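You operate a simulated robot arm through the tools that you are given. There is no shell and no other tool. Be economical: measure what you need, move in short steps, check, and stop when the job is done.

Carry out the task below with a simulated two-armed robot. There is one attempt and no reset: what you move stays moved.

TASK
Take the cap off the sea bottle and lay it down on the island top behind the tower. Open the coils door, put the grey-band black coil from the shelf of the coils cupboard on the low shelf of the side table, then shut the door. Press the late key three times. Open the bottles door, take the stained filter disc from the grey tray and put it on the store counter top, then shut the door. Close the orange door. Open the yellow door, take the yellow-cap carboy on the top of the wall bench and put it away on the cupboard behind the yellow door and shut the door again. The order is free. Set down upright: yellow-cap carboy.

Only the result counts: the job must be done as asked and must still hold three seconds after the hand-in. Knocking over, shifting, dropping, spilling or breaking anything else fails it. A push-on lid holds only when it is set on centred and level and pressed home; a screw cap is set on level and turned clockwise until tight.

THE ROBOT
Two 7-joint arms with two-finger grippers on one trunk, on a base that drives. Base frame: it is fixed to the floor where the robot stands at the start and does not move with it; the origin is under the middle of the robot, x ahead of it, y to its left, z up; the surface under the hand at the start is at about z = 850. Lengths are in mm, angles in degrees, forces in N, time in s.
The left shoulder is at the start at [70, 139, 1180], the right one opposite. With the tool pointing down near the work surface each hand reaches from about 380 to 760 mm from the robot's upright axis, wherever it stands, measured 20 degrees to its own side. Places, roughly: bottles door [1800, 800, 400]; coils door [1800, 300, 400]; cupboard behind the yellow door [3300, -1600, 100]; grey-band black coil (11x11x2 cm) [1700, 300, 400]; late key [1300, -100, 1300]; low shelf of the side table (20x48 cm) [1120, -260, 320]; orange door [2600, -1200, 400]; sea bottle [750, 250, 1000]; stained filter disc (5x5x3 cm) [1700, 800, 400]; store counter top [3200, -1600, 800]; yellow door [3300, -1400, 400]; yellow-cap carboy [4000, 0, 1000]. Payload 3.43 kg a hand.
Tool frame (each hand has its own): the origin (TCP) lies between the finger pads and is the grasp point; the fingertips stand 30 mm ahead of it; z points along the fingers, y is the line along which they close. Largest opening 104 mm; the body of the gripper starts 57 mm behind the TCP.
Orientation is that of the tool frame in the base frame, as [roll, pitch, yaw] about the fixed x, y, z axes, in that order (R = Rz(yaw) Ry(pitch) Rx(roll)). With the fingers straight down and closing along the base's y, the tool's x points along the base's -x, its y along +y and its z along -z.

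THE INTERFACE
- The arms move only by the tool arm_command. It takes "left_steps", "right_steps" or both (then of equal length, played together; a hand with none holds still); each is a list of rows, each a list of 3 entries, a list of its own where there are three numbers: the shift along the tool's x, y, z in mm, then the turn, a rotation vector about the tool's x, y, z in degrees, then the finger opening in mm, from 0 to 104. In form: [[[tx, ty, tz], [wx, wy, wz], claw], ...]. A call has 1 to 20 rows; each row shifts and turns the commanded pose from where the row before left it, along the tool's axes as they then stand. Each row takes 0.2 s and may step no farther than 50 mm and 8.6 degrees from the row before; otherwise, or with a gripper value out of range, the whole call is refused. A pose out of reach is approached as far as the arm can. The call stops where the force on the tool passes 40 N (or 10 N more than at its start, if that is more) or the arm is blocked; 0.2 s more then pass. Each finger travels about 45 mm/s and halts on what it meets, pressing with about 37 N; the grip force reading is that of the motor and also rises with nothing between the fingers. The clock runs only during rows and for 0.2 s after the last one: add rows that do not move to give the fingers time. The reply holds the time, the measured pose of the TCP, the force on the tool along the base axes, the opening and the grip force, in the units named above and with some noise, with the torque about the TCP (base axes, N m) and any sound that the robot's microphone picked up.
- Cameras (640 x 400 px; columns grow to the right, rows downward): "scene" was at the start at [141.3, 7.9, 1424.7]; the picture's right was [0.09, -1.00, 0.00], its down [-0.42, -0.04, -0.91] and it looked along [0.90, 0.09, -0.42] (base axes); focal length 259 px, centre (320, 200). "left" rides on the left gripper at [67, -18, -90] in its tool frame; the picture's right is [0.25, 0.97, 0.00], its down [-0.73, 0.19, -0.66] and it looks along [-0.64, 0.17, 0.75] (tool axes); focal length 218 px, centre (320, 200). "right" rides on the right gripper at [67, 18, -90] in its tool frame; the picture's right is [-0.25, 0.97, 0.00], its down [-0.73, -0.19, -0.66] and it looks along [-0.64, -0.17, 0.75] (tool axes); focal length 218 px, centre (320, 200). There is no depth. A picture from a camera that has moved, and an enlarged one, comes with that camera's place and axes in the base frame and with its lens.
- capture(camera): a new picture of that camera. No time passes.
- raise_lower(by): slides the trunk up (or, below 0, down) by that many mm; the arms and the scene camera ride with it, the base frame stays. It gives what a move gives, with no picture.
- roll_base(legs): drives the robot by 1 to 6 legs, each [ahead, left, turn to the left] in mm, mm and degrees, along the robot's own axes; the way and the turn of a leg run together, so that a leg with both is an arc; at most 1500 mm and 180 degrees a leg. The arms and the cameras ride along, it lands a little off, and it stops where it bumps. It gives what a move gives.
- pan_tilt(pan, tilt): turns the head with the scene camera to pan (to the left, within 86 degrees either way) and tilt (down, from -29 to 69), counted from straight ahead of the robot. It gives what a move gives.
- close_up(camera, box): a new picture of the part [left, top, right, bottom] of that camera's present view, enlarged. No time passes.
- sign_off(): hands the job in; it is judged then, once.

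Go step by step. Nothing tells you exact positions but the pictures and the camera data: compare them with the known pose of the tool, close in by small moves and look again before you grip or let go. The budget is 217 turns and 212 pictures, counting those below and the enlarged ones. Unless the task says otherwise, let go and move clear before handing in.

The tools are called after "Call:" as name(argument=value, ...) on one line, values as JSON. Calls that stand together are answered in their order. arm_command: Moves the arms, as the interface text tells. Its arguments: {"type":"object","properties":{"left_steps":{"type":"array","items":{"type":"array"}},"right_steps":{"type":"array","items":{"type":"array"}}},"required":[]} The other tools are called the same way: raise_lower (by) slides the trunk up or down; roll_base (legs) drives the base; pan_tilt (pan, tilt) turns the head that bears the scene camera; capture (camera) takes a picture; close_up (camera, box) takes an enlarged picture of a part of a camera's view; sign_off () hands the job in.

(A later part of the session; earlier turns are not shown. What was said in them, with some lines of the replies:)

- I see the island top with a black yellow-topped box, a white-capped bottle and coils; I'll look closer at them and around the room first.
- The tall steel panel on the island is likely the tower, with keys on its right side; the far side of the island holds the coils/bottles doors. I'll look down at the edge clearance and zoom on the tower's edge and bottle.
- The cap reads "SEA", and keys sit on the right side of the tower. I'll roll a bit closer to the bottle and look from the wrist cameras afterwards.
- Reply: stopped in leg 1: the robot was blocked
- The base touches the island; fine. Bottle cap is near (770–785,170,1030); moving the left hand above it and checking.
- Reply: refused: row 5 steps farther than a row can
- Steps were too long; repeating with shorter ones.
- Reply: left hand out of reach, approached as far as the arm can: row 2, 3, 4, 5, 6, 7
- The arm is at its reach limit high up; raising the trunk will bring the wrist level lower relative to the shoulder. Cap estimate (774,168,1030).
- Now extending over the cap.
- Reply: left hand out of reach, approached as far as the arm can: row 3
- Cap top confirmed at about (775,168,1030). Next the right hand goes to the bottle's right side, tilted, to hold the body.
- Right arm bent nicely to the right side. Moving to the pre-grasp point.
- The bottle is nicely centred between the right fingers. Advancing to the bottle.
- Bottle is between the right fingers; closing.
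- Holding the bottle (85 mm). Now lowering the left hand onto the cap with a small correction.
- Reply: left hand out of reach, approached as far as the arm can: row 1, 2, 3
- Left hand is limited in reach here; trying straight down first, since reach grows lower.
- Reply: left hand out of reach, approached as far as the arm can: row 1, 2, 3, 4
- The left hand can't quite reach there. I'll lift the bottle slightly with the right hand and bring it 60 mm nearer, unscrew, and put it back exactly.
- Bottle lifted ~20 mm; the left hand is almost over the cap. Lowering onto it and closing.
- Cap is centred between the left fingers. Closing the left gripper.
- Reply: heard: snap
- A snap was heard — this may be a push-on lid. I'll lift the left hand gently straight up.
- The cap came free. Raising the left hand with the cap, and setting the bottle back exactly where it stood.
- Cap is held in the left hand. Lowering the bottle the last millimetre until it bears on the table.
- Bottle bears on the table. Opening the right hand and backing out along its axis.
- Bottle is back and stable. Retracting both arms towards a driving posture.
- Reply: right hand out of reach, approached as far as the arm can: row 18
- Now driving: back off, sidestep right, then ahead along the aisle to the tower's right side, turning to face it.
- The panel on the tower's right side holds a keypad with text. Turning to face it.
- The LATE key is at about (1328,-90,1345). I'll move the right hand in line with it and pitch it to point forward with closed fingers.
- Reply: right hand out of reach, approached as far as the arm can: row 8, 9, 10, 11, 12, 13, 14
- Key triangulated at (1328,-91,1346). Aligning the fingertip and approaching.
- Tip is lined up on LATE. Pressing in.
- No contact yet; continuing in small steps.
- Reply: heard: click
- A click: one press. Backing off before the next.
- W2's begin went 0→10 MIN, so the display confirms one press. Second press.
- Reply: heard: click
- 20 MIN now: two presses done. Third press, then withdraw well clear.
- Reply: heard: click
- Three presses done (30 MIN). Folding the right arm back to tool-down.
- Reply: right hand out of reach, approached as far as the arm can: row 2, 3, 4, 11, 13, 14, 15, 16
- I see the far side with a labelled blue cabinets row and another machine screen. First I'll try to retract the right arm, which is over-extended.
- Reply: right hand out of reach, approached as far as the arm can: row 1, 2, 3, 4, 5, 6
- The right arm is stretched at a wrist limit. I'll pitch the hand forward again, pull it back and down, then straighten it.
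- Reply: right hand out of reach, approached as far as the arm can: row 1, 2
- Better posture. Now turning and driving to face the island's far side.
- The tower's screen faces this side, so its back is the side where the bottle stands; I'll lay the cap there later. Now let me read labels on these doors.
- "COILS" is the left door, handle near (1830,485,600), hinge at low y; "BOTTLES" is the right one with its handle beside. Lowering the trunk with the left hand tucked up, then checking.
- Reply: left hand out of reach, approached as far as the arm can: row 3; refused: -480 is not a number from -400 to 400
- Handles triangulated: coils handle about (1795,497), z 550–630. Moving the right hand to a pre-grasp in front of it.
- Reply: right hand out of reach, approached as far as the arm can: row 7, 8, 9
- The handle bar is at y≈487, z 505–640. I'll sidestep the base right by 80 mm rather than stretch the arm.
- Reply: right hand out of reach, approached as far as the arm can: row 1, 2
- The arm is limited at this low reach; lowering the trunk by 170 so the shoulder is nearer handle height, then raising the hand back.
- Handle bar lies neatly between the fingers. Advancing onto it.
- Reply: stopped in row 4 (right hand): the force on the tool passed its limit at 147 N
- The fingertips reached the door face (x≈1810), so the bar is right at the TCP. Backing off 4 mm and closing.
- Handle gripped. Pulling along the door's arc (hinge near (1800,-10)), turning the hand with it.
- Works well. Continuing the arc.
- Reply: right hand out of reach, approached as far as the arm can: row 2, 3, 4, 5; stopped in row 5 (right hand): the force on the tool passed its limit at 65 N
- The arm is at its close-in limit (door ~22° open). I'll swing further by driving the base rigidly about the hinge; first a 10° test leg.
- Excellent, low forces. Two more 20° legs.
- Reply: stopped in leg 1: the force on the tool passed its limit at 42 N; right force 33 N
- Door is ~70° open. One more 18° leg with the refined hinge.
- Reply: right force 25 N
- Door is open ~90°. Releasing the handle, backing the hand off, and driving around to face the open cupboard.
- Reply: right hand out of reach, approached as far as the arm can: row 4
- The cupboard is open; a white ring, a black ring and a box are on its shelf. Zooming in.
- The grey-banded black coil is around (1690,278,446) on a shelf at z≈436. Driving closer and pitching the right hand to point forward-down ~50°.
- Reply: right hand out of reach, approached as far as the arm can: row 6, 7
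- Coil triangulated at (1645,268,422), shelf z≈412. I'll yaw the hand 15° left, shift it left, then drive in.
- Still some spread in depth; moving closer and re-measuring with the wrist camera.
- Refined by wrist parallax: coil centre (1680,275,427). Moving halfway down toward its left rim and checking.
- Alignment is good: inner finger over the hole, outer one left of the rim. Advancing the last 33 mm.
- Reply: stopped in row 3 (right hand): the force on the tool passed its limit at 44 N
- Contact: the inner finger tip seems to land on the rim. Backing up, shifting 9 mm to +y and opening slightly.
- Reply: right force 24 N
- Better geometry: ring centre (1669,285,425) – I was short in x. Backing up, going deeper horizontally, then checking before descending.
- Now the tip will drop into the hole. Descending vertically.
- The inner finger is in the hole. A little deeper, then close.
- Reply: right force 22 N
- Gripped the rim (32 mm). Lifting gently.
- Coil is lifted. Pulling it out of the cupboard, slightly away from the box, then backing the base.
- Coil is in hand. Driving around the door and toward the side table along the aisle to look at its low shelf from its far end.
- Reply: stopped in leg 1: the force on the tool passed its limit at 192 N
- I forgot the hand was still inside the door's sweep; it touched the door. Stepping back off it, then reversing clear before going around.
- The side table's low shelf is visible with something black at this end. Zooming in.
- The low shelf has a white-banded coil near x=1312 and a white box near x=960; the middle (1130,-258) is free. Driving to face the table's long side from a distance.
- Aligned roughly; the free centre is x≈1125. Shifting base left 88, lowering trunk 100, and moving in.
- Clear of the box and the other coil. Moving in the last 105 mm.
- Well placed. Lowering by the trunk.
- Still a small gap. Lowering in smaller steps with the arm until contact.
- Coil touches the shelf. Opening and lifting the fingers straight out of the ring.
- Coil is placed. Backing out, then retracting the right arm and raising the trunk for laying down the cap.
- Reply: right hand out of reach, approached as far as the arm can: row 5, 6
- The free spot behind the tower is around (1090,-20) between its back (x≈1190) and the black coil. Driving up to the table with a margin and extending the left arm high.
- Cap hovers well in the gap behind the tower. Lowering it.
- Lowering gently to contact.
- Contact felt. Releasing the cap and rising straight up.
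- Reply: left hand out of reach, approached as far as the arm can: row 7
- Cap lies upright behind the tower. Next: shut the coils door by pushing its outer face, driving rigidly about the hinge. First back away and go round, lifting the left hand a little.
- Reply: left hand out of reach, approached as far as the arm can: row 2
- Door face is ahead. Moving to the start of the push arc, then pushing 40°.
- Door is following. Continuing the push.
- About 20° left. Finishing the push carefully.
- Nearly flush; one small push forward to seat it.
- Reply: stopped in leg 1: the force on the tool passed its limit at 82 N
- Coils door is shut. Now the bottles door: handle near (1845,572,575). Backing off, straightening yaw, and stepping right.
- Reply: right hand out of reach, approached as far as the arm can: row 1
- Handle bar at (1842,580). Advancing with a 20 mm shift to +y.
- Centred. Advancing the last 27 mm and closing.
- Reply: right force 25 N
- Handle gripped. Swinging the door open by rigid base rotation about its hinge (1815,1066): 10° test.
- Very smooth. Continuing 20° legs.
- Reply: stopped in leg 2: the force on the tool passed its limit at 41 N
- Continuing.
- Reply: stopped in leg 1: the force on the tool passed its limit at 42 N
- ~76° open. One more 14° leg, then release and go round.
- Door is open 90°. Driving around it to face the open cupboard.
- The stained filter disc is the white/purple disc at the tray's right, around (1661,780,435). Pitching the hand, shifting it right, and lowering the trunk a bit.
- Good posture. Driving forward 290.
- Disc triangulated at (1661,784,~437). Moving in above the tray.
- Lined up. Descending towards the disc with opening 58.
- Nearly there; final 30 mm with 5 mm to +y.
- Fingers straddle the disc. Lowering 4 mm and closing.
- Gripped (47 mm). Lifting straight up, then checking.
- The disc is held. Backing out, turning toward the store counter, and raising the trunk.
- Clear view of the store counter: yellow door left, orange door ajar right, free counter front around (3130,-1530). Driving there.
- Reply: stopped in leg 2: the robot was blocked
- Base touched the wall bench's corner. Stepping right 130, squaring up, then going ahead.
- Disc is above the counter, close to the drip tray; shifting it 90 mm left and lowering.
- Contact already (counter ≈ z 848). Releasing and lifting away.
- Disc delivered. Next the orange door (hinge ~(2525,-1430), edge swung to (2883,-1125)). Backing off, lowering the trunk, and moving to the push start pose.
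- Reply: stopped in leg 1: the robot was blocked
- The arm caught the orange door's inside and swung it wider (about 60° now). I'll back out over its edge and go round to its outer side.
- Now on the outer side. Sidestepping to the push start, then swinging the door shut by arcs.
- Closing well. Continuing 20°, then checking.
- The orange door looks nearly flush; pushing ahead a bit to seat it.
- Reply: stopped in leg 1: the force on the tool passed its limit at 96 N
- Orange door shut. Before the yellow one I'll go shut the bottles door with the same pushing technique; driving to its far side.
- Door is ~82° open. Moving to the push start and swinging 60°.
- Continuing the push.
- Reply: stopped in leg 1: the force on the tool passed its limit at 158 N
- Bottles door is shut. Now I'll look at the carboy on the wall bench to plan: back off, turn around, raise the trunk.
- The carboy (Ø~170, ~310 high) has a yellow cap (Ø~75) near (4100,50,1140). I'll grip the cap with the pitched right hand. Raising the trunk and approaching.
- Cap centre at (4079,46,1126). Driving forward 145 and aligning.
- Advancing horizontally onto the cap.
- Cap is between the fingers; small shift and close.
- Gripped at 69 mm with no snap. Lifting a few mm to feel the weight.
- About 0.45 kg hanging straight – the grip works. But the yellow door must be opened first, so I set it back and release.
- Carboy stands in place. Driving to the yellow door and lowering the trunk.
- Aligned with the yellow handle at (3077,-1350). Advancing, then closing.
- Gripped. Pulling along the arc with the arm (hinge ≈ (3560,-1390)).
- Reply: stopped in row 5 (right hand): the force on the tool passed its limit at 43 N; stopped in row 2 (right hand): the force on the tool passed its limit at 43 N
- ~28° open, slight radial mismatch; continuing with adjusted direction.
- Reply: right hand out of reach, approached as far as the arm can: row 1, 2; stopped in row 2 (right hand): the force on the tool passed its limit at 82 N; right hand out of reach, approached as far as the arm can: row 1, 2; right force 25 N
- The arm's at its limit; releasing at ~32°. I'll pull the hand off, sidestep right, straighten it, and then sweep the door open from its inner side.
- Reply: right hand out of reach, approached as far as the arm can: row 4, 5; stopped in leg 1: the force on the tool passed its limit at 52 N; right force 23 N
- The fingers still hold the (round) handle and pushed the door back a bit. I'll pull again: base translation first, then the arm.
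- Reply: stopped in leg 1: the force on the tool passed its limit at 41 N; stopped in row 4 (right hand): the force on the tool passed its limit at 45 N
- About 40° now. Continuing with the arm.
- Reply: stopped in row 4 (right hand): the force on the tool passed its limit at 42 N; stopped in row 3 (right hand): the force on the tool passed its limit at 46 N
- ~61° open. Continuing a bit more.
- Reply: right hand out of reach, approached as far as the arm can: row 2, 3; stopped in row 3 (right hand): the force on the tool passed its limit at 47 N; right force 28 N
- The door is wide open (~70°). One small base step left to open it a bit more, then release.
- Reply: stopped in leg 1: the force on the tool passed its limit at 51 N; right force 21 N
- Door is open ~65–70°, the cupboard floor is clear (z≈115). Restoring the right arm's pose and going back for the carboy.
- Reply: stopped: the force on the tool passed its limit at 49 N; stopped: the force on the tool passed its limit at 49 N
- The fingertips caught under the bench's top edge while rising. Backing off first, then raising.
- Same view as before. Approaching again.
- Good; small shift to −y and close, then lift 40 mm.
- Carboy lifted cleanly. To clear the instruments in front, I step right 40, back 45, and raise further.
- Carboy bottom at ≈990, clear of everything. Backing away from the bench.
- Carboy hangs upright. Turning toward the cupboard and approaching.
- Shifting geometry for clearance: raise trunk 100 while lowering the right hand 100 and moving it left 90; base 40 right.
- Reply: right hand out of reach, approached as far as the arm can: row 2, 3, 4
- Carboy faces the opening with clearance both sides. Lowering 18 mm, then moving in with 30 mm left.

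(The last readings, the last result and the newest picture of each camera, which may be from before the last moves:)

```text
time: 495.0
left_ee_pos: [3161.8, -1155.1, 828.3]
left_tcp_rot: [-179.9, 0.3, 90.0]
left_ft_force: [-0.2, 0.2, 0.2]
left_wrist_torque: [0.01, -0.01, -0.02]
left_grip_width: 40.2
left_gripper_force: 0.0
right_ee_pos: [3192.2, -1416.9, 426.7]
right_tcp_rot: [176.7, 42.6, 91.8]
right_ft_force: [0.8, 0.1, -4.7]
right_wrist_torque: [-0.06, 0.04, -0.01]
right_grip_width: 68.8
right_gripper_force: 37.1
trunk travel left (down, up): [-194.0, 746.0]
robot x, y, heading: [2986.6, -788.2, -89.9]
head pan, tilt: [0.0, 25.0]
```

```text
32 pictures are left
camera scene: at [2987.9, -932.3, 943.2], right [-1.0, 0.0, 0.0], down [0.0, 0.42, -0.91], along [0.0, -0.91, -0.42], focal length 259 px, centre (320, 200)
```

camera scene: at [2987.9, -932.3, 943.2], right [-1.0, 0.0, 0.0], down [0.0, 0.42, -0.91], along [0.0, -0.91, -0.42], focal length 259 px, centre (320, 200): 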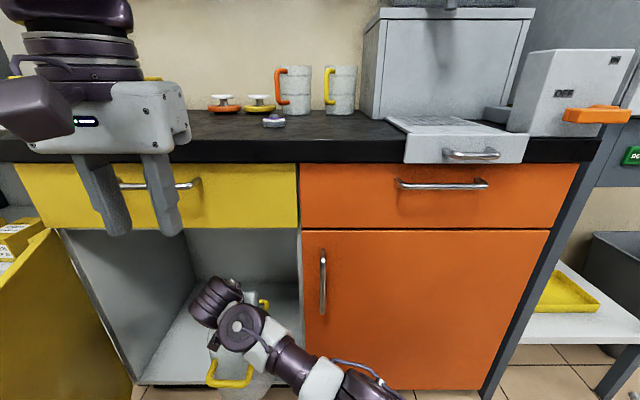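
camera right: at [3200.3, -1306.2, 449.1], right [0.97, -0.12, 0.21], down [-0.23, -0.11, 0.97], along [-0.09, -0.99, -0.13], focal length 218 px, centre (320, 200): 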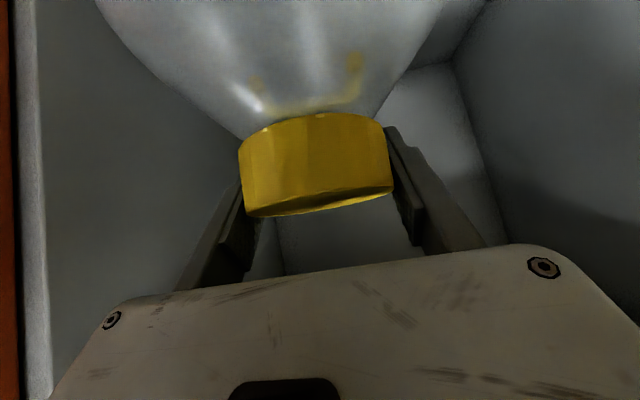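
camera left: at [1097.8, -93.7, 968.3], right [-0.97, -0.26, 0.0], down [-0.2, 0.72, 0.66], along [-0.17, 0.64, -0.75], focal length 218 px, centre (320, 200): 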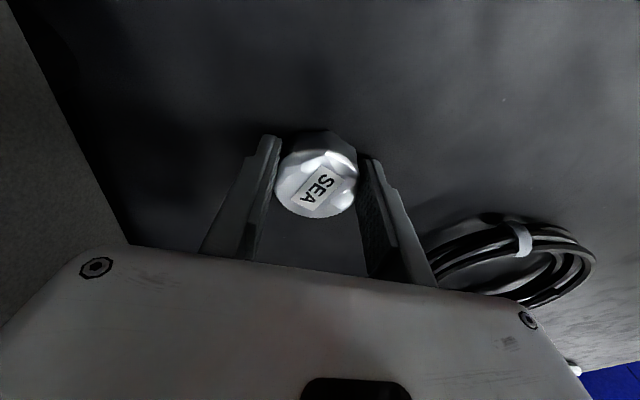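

Entering fine. Another 100 mm.

Call:
roll_base(legs=[[100, 0, 0]])

Call:
arm_command(right_steps=[[[4, 0, 4.4], [0, 0, 0], 60], [[3, 0, 3.2], [0, 0, 0], 60], [[2, 0, 2.2], [0, 0, 0], 60], [[1.4, 0, 1.5], [0, 0, 0], 60]])

```text
time: 496.1
left_ee_pos: [3160.4, -1255.3, 830.2]
left_tcp_rot: [-179.8, 0.2, 90.0]
left_ft_force: [0.0, -0.1, 0.6]
left_wrist_torque: [0.01, -0.01, 0.02]
left_grip_width: 40.1
left_gripper_force: 0.1
right_ee_pos: [3192.5, -1517.2, 427.8]
right_tcp_rot: [176.7, 42.5, 91.9]
right_ft_force: [-0.5, -0.9, -4.2]
right_wrist_torque: [-0.02, 0.03, 0.01]
right_grip_width: 69.0
right_gripper_force: 37.3
trunk travel left (down, up): [-194.0, 746.0]
robot x, y, heading: [2988.0, -888.7, -90.6]
head pan, tilt: [0.0, 25.0]
```

```text
time: 497.1
left_ee_pos: [3161.0, -1256.0, 828.8]
left_tcp_rot: [-179.9, 0.4, 90.1]
left_ft_force: [-0.2, -0.9, -0.2]
left_wrist_torque: [0.02, 0.0, -0.01]
left_grip_width: 39.9
left_gripper_force: 0.1
right_ee_pos: [3192.4, -1519.0, 413.5]
right_tcp_rot: [176.6, 42.7, 91.8]
right_ft_force: [-0.1, 0.4, -3.4]
right_wrist_torque: [-0.01, 0.04, -0.01]
right_grip_width: 68.5
right_gripper_force: 37.4
trunk travel left (down, up): [-194.0, 746.0]
robot x, y, heading: [2989.7, -886.9, -90.2]
head pan, tilt: [0.0, 25.0]
```

No contact yet; continuing down in small steps.

Call:
arm_command(right_steps=[[[2.7, 0, 3], [0, 0, 0], 60], [[2.7, 0, 3], [0, 0, 0], 60], [[2, 0, 2.2], [0, 0, 0], 60], [[2, 0, 2.2], [0, 0, 0], 60]])

Call:
capture(camera="right")

```text
time: 498.1
left_ee_pos: [3160.5, -1253.7, 830.6]
left_tcp_rot: [180.0, 0.4, 89.9]
left_ft_force: [-0.6, -0.4, 0.0]
left_wrist_torque: [-0.05, -0.01, -0.01]
left_grip_width: 40.0
left_gripper_force: 0.0
right_ee_pos: [3188.6, -1523.8, 404.7]
right_tcp_rot: [177.1, 43.4, 91.8]
right_ft_force: [4.6, 2.7, 17.2]
right_wrist_torque: [0.81, 0.06, -0.22]
right_grip_width: 68.7
right_gripper_force: 36.6
trunk travel left (down, up): [-194.0, 746.0]
robot x, y, heading: [2988.6, -888.8, -90.1]
head pan, tilt: [0.0, 25.0]
```

```text
31 pictures are left
camera right: at [3196.3, -1413.1, 424.2], right [0.97, -0.12, 0.21], down [-0.22, -0.09, 0.97], along [-0.1, -0.99, -0.11], focal length 218 px, centre (320, 200)
```

right: 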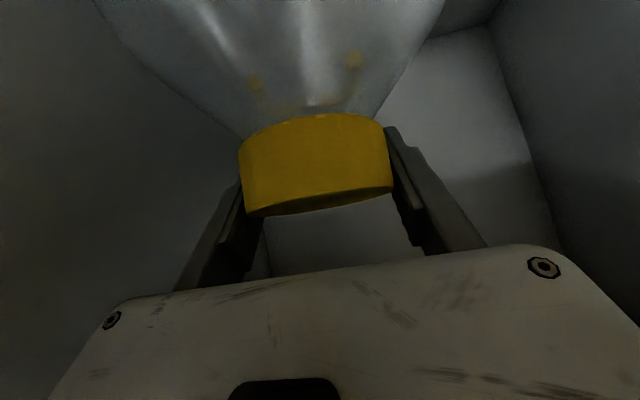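

On the floor (z 405). Relieving 2 mm, opening, and backing straight out.

Call:
arm_command(right_steps=[[[-1.5, 0, -1.6], [0, 0, 0], 60], [[0, 0, 0], [0, 0, 0], 75], [[0, 0, 0], [0, 0, 0], 90], [[0, 0, 0], [0, 0, 0], 104], [[0, 0, 0], [0, 0, 0], 104]])

Call:
capture(camera="right")

```text
time: 499.3
left_ee_pos: [3161.4, -1254.0, 830.0]
left_tcp_rot: [-179.9, 0.4, 90.0]
left_ft_force: [-0.8, 0.4, 0.3]
left_wrist_torque: [-0.03, -0.03, -0.02]
left_grip_width: 40.0
left_gripper_force: 0.2
right_ee_pos: [3185.2, -1522.5, 399.6]
right_tcp_rot: [177.5, 42.9, 91.8]
right_ft_force: [0.2, 0.3, -0.5]
right_wrist_torque: [-0.04, -0.01, 0.03]
right_grip_width: 104.1
right_gripper_force: 0.1
trunk travel left (down, up): [-194.0, 746.0]
robot x, y, heading: [2989.0, -889.2, -90.2]
head pan, tilt: [0.0, 25.0]
```

```text
30 pictures are left
camera right: at [3193.3, -1413.0, 420.5], right [0.97, -0.13, 0.2], down [-0.22, -0.1, 0.97], along [-0.1, -0.99, -0.12], focal length 218 px, centre (320, 200)
```

right: 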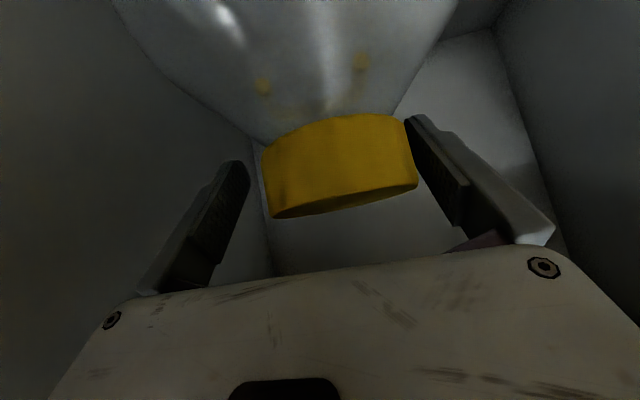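

Released; stands upright. Centring the open fingers around the cap and backing out with the base.

Call:
arm_command(right_steps=[[[0, 7, 0], [0, 0, 0], 104], [[-3, 0, -3], [0, 0, 0], 104]])

Call:
roll_base(legs=[[-420, 0, 0]])

Call:
capture(camera="scene")

Call:
capture(camera="right")

```text
time: 500.1
left_ee_pos: [3160.0, -1255.2, 828.8]
left_tcp_rot: [-179.9, 0.5, 90.0]
left_ft_force: [-0.2, -0.9, -0.4]
left_wrist_torque: [0.03, -0.01, 0.0]
left_grip_width: 40.0
left_gripper_force: 0.0
right_ee_pos: [3172.8, -1529.0, 394.0]
right_tcp_rot: [179.0, 42.6, 91.6]
right_ft_force: [1.1, -1.1, 1.5]
right_wrist_torque: [-0.1, -0.13, -0.09]
right_grip_width: 103.9
right_gripper_force: 0.0
trunk travel left (down, up): [-194.0, 746.0]
robot x, y, heading: [2990.6, -891.3, -90.1]
head pan, tilt: [0.0, 25.0]
stopped in row 2 (right hand): the arm was blocked; the commanded pose is now the measured one
```

```text
time: 502.7
left_ee_pos: [3161.5, -834.3, 829.2]
left_tcp_rot: [-179.9, 0.4, 90.0]
left_ft_force: [1.3, -0.2, -0.1]
left_wrist_torque: [-0.02, -0.01, 0.0]
left_grip_width: 40.2
left_gripper_force: 0.1
right_ee_pos: [3175.4, -1108.0, 393.6]
right_tcp_rot: [179.1, 42.4, 91.8]
right_ft_force: [-0.2, 0.1, 0.4]
right_wrist_torque: [0.03, -0.05, 0.02]
right_grip_width: 103.9
right_gripper_force: 0.1
trunk travel left (down, up): [-194.0, 746.0]
robot x, y, heading: [2988.5, -468.4, -90.1]
head pan, tilt: [0.0, 25.0]
```

```text
29 pictures are left
camera scene: at [2988.4, -611.5, 943.5], right [-1.0, 0.0, 0.0], down [0.0, 0.42, -0.91], along [0.0, -0.91, -0.42], focal length 259 px, centre (320, 200)
```

scene: 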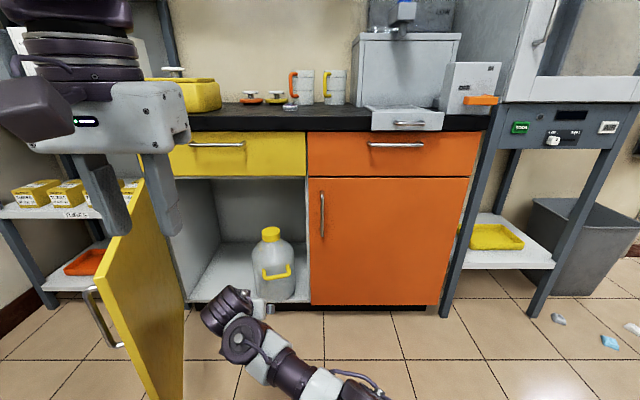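

```text
28 pictures are left
camera right: at [3187.3, -998.4, 413.9], right [0.97, -0.15, 0.18], down [-0.2, -0.1, 0.97], along [-0.12, -0.98, -0.13], focal length 218 px, centre (320, 200)
```

right: 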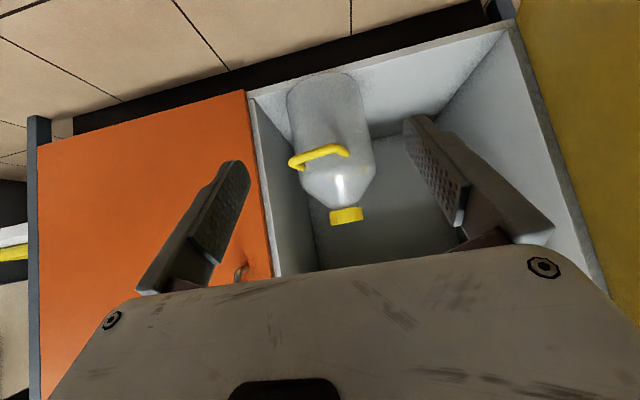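

The carboy stands upright inside, but its handle is close to the door plane. I'll push it 40 mm deeper with closed fingertips low on its body.

Call:
arm_command(right_steps=[[[0, 0, 0], [0, 0, 0], 60], [[0, 0, 0], [0, 0, 0], 20], [[0, 0, 0], [0, 0, 0], 0], [[0, 0, 0], [0, 0, 0], 0], [[0, 0, 0], [0, 0, 0], 0]])

Call:
raise_lower(by=-171)

Call:
roll_base(legs=[[285, 5, 0]])

Call:
capture(camera="right")

Call:
capture(camera="scene")

```text
time: 503.9
left_ee_pos: [3162.0, -833.4, 830.1]
left_tcp_rot: [-179.9, 0.4, 90.1]
left_ft_force: [0.3, 0.1, -0.8]
left_wrist_torque: [0.0, 0.02, -0.01]
left_grip_width: 39.9
left_gripper_force: 0.0
right_ee_pos: [3175.4, -1108.3, 391.8]
right_tcp_rot: [179.0, 42.5, 91.9]
right_ft_force: [0.0, 0.3, 0.1]
right_wrist_torque: [0.01, 0.0, -0.05]
right_grip_width: 0.3
right_gripper_force: 0.8
trunk travel left (down, up): [-194.0, 746.0]
robot x, y, heading: [2988.0, -470.0, -90.0]
head pan, tilt: [0.0, 25.0]
```

```text
time: 505.9
left_ee_pos: [3163.2, -833.5, 660.6]
left_tcp_rot: [-179.9, 0.4, 90.1]
left_ft_force: [0.2, 0.0, 0.1]
left_wrist_torque: [0.0, 0.04, 0.01]
left_grip_width: 40.1
left_gripper_force: 0.1
right_ee_pos: [3175.1, -1108.8, 221.7]
right_tcp_rot: [179.2, 42.5, 91.8]
right_ft_force: [0.3, -0.4, 1.0]
right_wrist_torque: [0.02, 0.02, -0.02]
right_grip_width: 0.2
right_gripper_force: 34.6
trunk travel left (down, up): [-23.0, 917.0]
robot x, y, heading: [2987.9, -465.1, -90.2]
head pan, tilt: [0.0, 25.0]
```

```text
time: 507.8
left_ee_pos: [3162.5, -1121.7, 659.4]
left_tcp_rot: [-179.8, 0.4, 89.5]
left_ft_force: [0.3, 0.6, -0.3]
left_wrist_torque: [0.0, -0.02, 0.0]
left_grip_width: 39.8
left_gripper_force: 0.0
right_ee_pos: [3174.5, -1396.3, 221.2]
right_tcp_rot: [179.2, 42.4, 91.3]
right_ft_force: [0.0, 0.1, -0.3]
right_wrist_torque: [-0.02, 0.01, 0.02]
right_grip_width: 0.0
right_gripper_force: 35.0
trunk travel left (down, up): [-23.0, 917.0]
robot x, y, heading: [2994.0, -752.7, -90.6]
head pan, tilt: [0.0, 25.0]
```

```text
27 pictures are left
camera right: at [3185.9, -1286.9, 242.4], right [0.97, -0.15, 0.18], down [-0.2, -0.1, 0.97], along [-0.13, -0.98, -0.13], focal length 218 px, centre (320, 200)
```

right: 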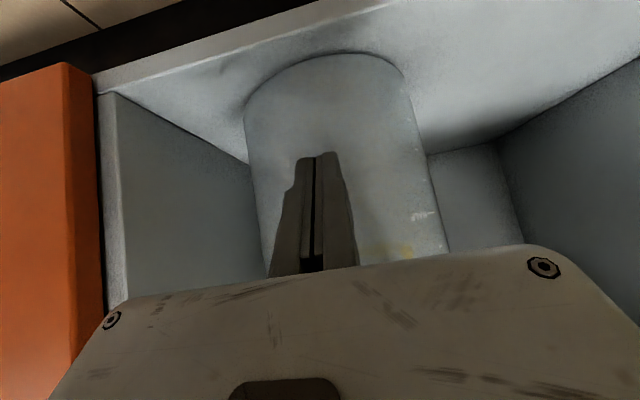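

```text
26 pictures are left
camera scene: at [2990.8, -898.1, 772.4], right [-1.0, 0.01, 0.0], down [0.0, 0.42, -0.91], along [-0.01, -0.91, -0.42], focal length 259 px, centre (320, 200)
```

scene: 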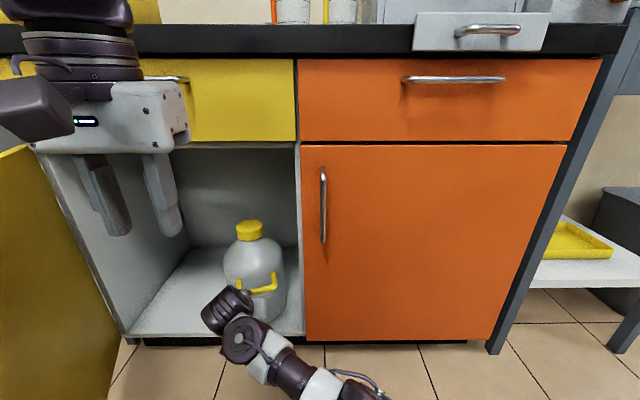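

Fingers closed just in front of the body. Pushing 58 mm.

Call:
roll_base(legs=[[0, 12, 0.5], [58, 0, 0]])

Call:
capture(camera="right")

```text
time: 509.1
left_ee_pos: [3177.8, -1178.7, 658.5]
left_tcp_rot: [-179.9, 0.4, 90.0]
left_ft_force: [-0.4, -0.3, -0.6]
left_wrist_torque: [-0.01, 0.0, -0.03]
left_grip_width: 40.0
left_gripper_force: 0.1
right_ee_pos: [3188.5, -1454.7, 221.2]
right_tcp_rot: [179.1, 42.5, 91.6]
right_ft_force: [-0.8, 0.6, 4.6]
right_wrist_torque: [-0.01, -0.05, -0.03]
right_grip_width: 0.0
right_gripper_force: 34.5
trunk travel left (down, up): [-23.0, 917.0]
robot x, y, heading: [3004.6, -810.6, -90.2]
head pan, tilt: [0.0, 25.0]
```

```text
25 pictures are left
camera right: at [3201.3, -1344.6, 242.9], right [0.97, -0.15, 0.18], down [-0.2, -0.1, 0.97], along [-0.13, -0.98, -0.13], focal length 218 px, centre (320, 200)
```

right: 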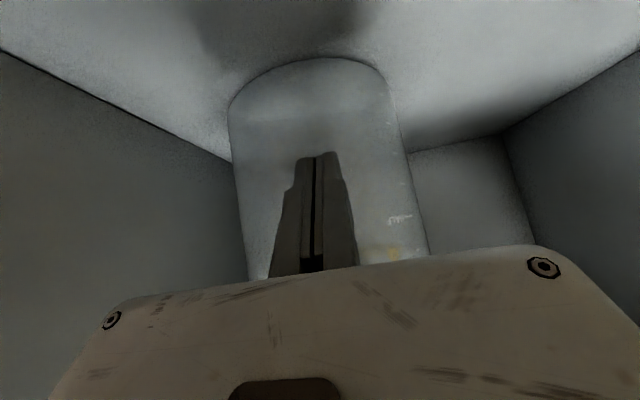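

Pushed in. Backing out.

Call:
roll_base(legs=[[-400, 0, 0]])

Call:
capture(camera="scene")

```text
time: 511.7
left_ee_pos: [3178.5, -770.7, 659.0]
left_tcp_rot: [-179.9, 0.4, 90.1]
left_ft_force: [-0.2, 0.1, -0.4]
left_wrist_torque: [0.01, -0.01, 0.01]
left_grip_width: 40.0
left_gripper_force: 0.0
right_ee_pos: [3190.4, -1047.3, 220.4]
right_tcp_rot: [179.1, 42.4, 91.7]
right_ft_force: [0.0, 0.0, -0.3]
right_wrist_torque: [0.0, -0.01, 0.02]
right_grip_width: 0.3
right_gripper_force: 34.5
trunk travel left (down, up): [-23.0, 917.0]
robot x, y, heading: [3005.0, -403.9, -90.2]
head pan, tilt: [0.0, 25.0]
```

```text
24 pictures are left
camera scene: at [3004.5, -548.9, 772.5], right [-1.0, 0.0, 0.0], down [0.0, 0.42, -0.91], along [0.0, -0.91, -0.42], focal length 259 px, centre (320, 200)
```

scene: 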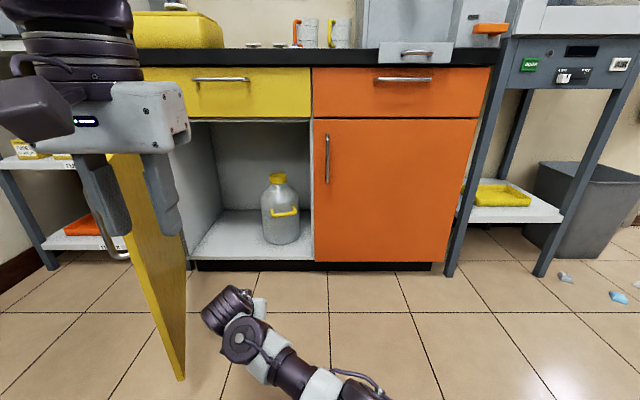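

Carboy is well inside and upright. Now closing the yellow door: bring the hand (low, below the handle) around to the outer side of its edge.

Call:
roll_base(legs=[[-150, 0, 0], [0, 238, 0]])

Call:
capture(camera="scene")

```text
time: 514.5
left_ee_pos: [3422.0, -622.5, 658.9]
left_tcp_rot: [-179.9, 0.5, 90.0]
left_ft_force: [0.5, 0.5, 0.3]
left_wrist_torque: [-0.01, -0.01, -0.01]
left_grip_width: 40.1
left_gripper_force: 0.0
right_ee_pos: [3433.8, -899.2, 221.6]
right_tcp_rot: [179.2, 42.4, 91.6]
right_ft_force: [0.6, -0.8, -0.3]
right_wrist_torque: [0.02, 0.01, 0.01]
right_grip_width: 0.0
right_gripper_force: 34.3
trunk travel left (down, up): [-23.0, 917.0]
robot x, y, heading: [3248.5, -256.8, -90.2]
head pan, tilt: [0.0, 25.0]
```

```text
23 pictures are left
camera scene: at [3248.6, -400.0, 772.4], right [-1.0, 0.0, 0.0], down [0.0, 0.42, -0.91], along [0.0, -0.91, -0.42], focal length 259 px, centre (320, 200)
```

scene: 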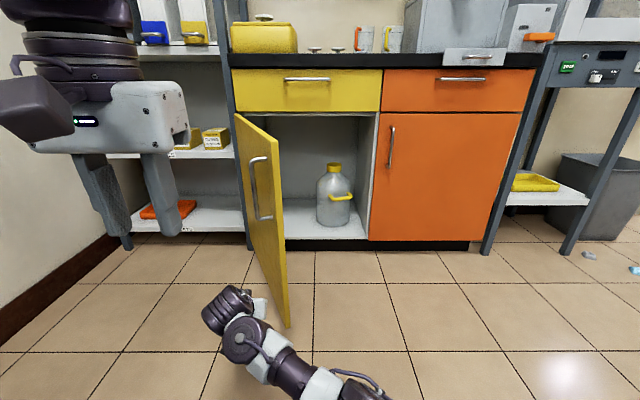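

Hand is outside the door edge. Moving ahead, then pushing along the closing path.

Call:
roll_base(legs=[[66, 0, 0], [50, -140, 0], [87, -80, 0]])

Call:
capture(camera="scene")

```text
time: 517.2
left_ee_pos: [3202.1, -822.2, 658.7]
left_tcp_rot: [-180.0, 0.4, 89.9]
left_ft_force: [0.9, -0.3, 0.0]
left_wrist_torque: [-0.02, -0.01, 0.01]
left_grip_width: 40.3
left_gripper_force: 0.1
right_ee_pos: [3212.6, -1098.2, 221.7]
right_tcp_rot: [179.2, 42.4, 91.5]
right_ft_force: [-0.4, 0.2, 0.0]
right_wrist_torque: [0.0, 0.05, -0.01]
right_grip_width: 0.0
right_gripper_force: 35.3
trunk travel left (down, up): [-23.0, 917.0]
robot x, y, heading: [3028.3, -458.8, -90.6]
head pan, tilt: [0.0, 25.0]
```

```text
22 pictures are left
camera scene: at [3028.7, -599.8, 772.4], right [-1.0, 0.0, 0.0], down [0.0, 0.42, -0.91], along [0.0, -0.91, -0.42], focal length 259 px, centre (320, 200)
```

scene: 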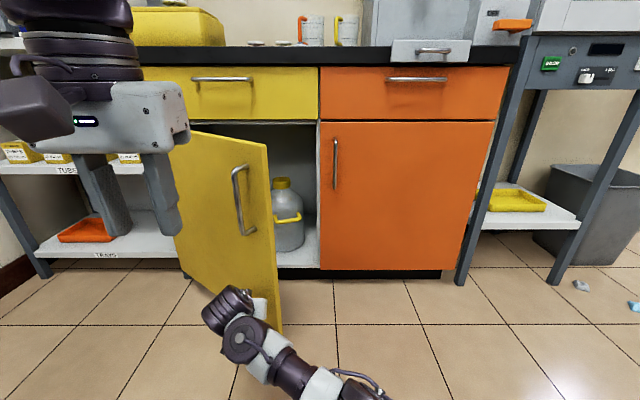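

The door follows (~40°). Continuing.

Call:
roll_base(legs=[[106, -55, 0], [100, -26, 0]])

Call:
capture(camera="scene")

```text
time: 519.2
left_ee_pos: [3121.8, -1030.9, 660.2]
left_tcp_rot: [-179.9, 0.3, 89.9]
left_ft_force: [-1.1, -0.1, -0.6]
left_wrist_torque: [-0.02, 0.02, 0.0]
left_grip_width: 40.1
left_gripper_force: 0.1
right_ee_pos: [3130.6, -1307.0, 221.1]
right_tcp_rot: [179.2, 42.4, 91.6]
right_ft_force: [1.3, 0.0, 0.6]
right_wrist_torque: [-0.02, 0.01, 0.02]
right_grip_width: 0.1
right_gripper_force: 35.2
trunk travel left (down, up): [-23.0, 917.0]
robot x, y, heading: [2947.5, -664.9, -90.0]
head pan, tilt: [0.0, 25.0]
```

```text
21 pictures are left
camera scene: at [2947.6, -807.7, 772.4], right [-1.0, 0.0, 0.0], down [0.0, 0.42, -0.91], along [0.0, -0.91, -0.42], focal length 259 px, centre (320, 200)
```

scene: 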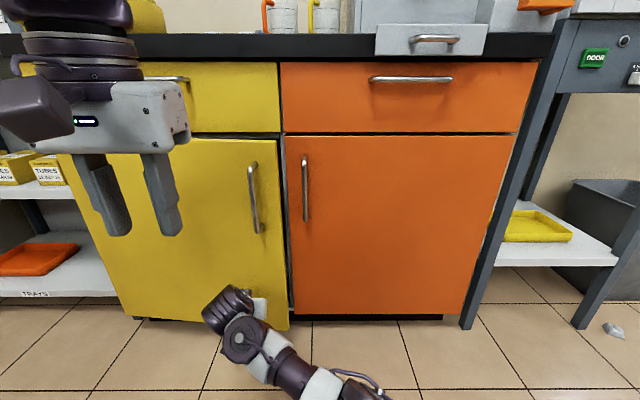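

Nearly closed. Final push until contact force.

Call:
roll_base(legs=[[85, 0, 0]])

Call:
capture(camera="scene")

```text
time: 520.3
left_ee_pos: [3121.0, -1095.8, 658.5]
left_tcp_rot: [-179.9, 0.3, 89.9]
left_ft_force: [0.2, 0.1, -0.1]
left_wrist_torque: [0.01, -0.01, 0.01]
left_grip_width: 40.0
left_gripper_force: 0.2
right_ee_pos: [3130.0, -1368.0, 220.1]
right_tcp_rot: [-179.8, 41.7, 91.9]
right_ft_force: [0.9, 8.7, 2.4]
right_wrist_torque: [0.04, -0.06, -0.04]
right_grip_width: 0.0
right_gripper_force: 34.6
trunk travel left (down, up): [-23.0, 917.0]
robot x, y, heading: [2949.4, -730.4, -90.4]
head pan, tilt: [0.0, 25.0]
stopped in leg 1: the force on the tool passed its limit at 191 N (the readings are from after the stop); the commanded pose is now the measured one
```

```text
20 pictures are left
camera scene: at [2947.2, -872.9, 772.4], right [-1.0, 0.0, 0.0], down [0.0, 0.42, -0.91], along [0.0, -0.91, -0.42], focal length 259 px, centre (320, 200)
```

scene: 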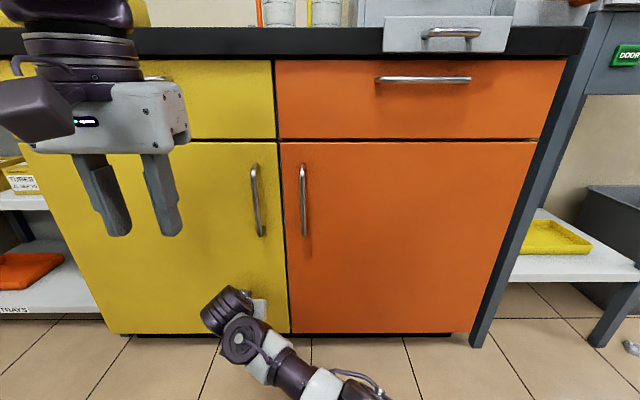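

Both doors are flush. Backing away and making a final check of the island side.

Call:
roll_base(legs=[[-450, 0, 0], [0, 0, -110]])

Call:
pan_tilt(pan=0, tilt=15)

Call:
capture(camera="scene")

Call:
pan_tilt(pan=60, tilt=15)

Call:
capture(camera="scene")

```text
time: 527.6
left_ee_pos: [2549.1, -319.5, 658.1]
left_tcp_rot: [-179.9, 0.3, -19.4]
left_ft_force: [0.1, 0.9, 0.2]
left_wrist_torque: [0.03, 0.03, 0.01]
left_grip_width: 39.8
left_gripper_force: 0.1
right_ee_pos: [2290.4, -237.9, 219.6]
right_tcp_rot: [179.9, 41.6, -17.5]
right_ft_force: [1.2, 0.6, -0.1]
right_wrist_torque: [-0.02, 0.01, 0.01]
right_grip_width: 0.0
right_gripper_force: 34.8
trunk travel left (down, up): [-23.0, 917.0]
robot x, y, heading: [2954.4, -277.0, 160.5]
head pan, tilt: [0.0, 25.0]
```

```text
time: 528.3
left_ee_pos: [2547.9, -319.2, 658.2]
left_tcp_rot: [-179.9, 0.3, -19.5]
left_ft_force: [1.1, -0.1, -1.7]
left_wrist_torque: [-0.03, 0.01, -0.01]
left_grip_width: 39.8
left_gripper_force: 0.0
right_ee_pos: [2289.9, -238.2, 219.9]
right_tcp_rot: [-179.9, 41.6, -17.4]
right_ft_force: [0.5, 0.0, -0.4]
right_wrist_torque: [0.0, -0.02, 0.03]
right_grip_width: 0.0
right_gripper_force: 34.6
trunk travel left (down, up): [-23.0, 917.0]
robot x, y, heading: [2949.3, -278.0, 160.4]
head pan, tilt: [0.0, 15.0]
```

```text
19 pictures are left
camera scene: at [2815.4, -230.8, 788.6], right [0.34, 0.94, 0.0], down [0.24, -0.09, -0.97], along [-0.91, 0.32, -0.26], focal length 259 px, centre (320, 200)
```

scene: 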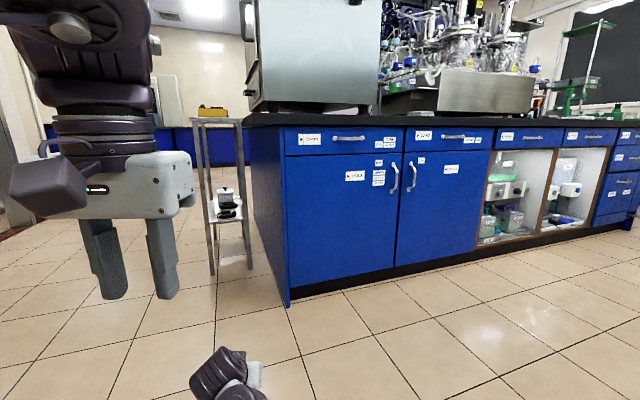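

```text
time: 529.6
left_ee_pos: [2549.0, -318.6, 657.7]
left_tcp_rot: [-179.9, 0.3, -19.4]
left_ft_force: [-0.2, 0.5, -0.2]
left_wrist_torque: [0.0, 0.03, 0.01]
left_grip_width: 39.9
left_gripper_force: 0.0
right_ee_pos: [2291.1, -237.0, 219.8]
right_tcp_rot: [-179.9, 41.6, -17.4]
right_ft_force: [0.5, 0.4, -0.8]
right_wrist_torque: [-0.01, -0.01, -0.02]
right_grip_width: 0.0
right_gripper_force: 35.0
trunk travel left (down, up): [-23.0, 917.0]
robot x, y, heading: [2950.4, -280.3, 160.4]
head pan, tilt: [60.0, 15.0]
```

```text
18 pictures are left
camera scene: at [2832.1, -322.6, 788.7], right [-0.65, 0.76, 0.0], down [0.2, 0.17, -0.97], along [-0.74, -0.62, -0.26], focal length 259 px, centre (320, 200)
```

scene: 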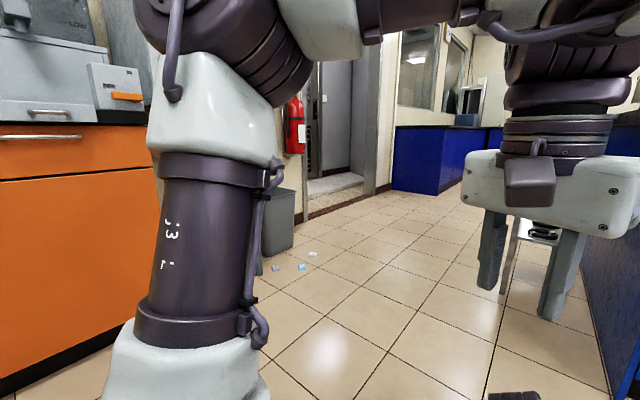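

All four doors are shut, and the cap, coil, disc and carboy are in their places. The key was pressed three times and both hands are empty and clear, so I'm handing in.

Call:
sign_off()

```text
The job is handed in.
```

I finished every step of the task and handed the job in; I don't have the judge's result.

- **Cap:** It lies upright on the island top behind the tower. I took "behind" as the side away from the tower's screen. The sea bottle was lifted to get the cap off and then set back in its place.
- **Coil:** The grey-band black coil is in the middle of the side table's low shelf, and the coils door is shut.
- **Late key:** I pressed it three times; the display went from 0 to 30 min.
- **Filter disc:** It is on the store counter top, and the bottles door is shut. I took the white-and-purple disc in the tray to be the stained one.
- **Orange door:** It is shut.
- **Carboy:** The yellow-cap carboy stands upright on the floor of the cupboard behind the yellow door, and that door is shut. It was upright in my last view, before I closed the door.

There were a few unplanned contacts. The hand carrying the coil hit the inside of the open coils door at up to 192 N. The arm swung the orange door wider before I closed it. The base bumped the island and the wall bench. I saw nothing knocked over or shifted afterwards.
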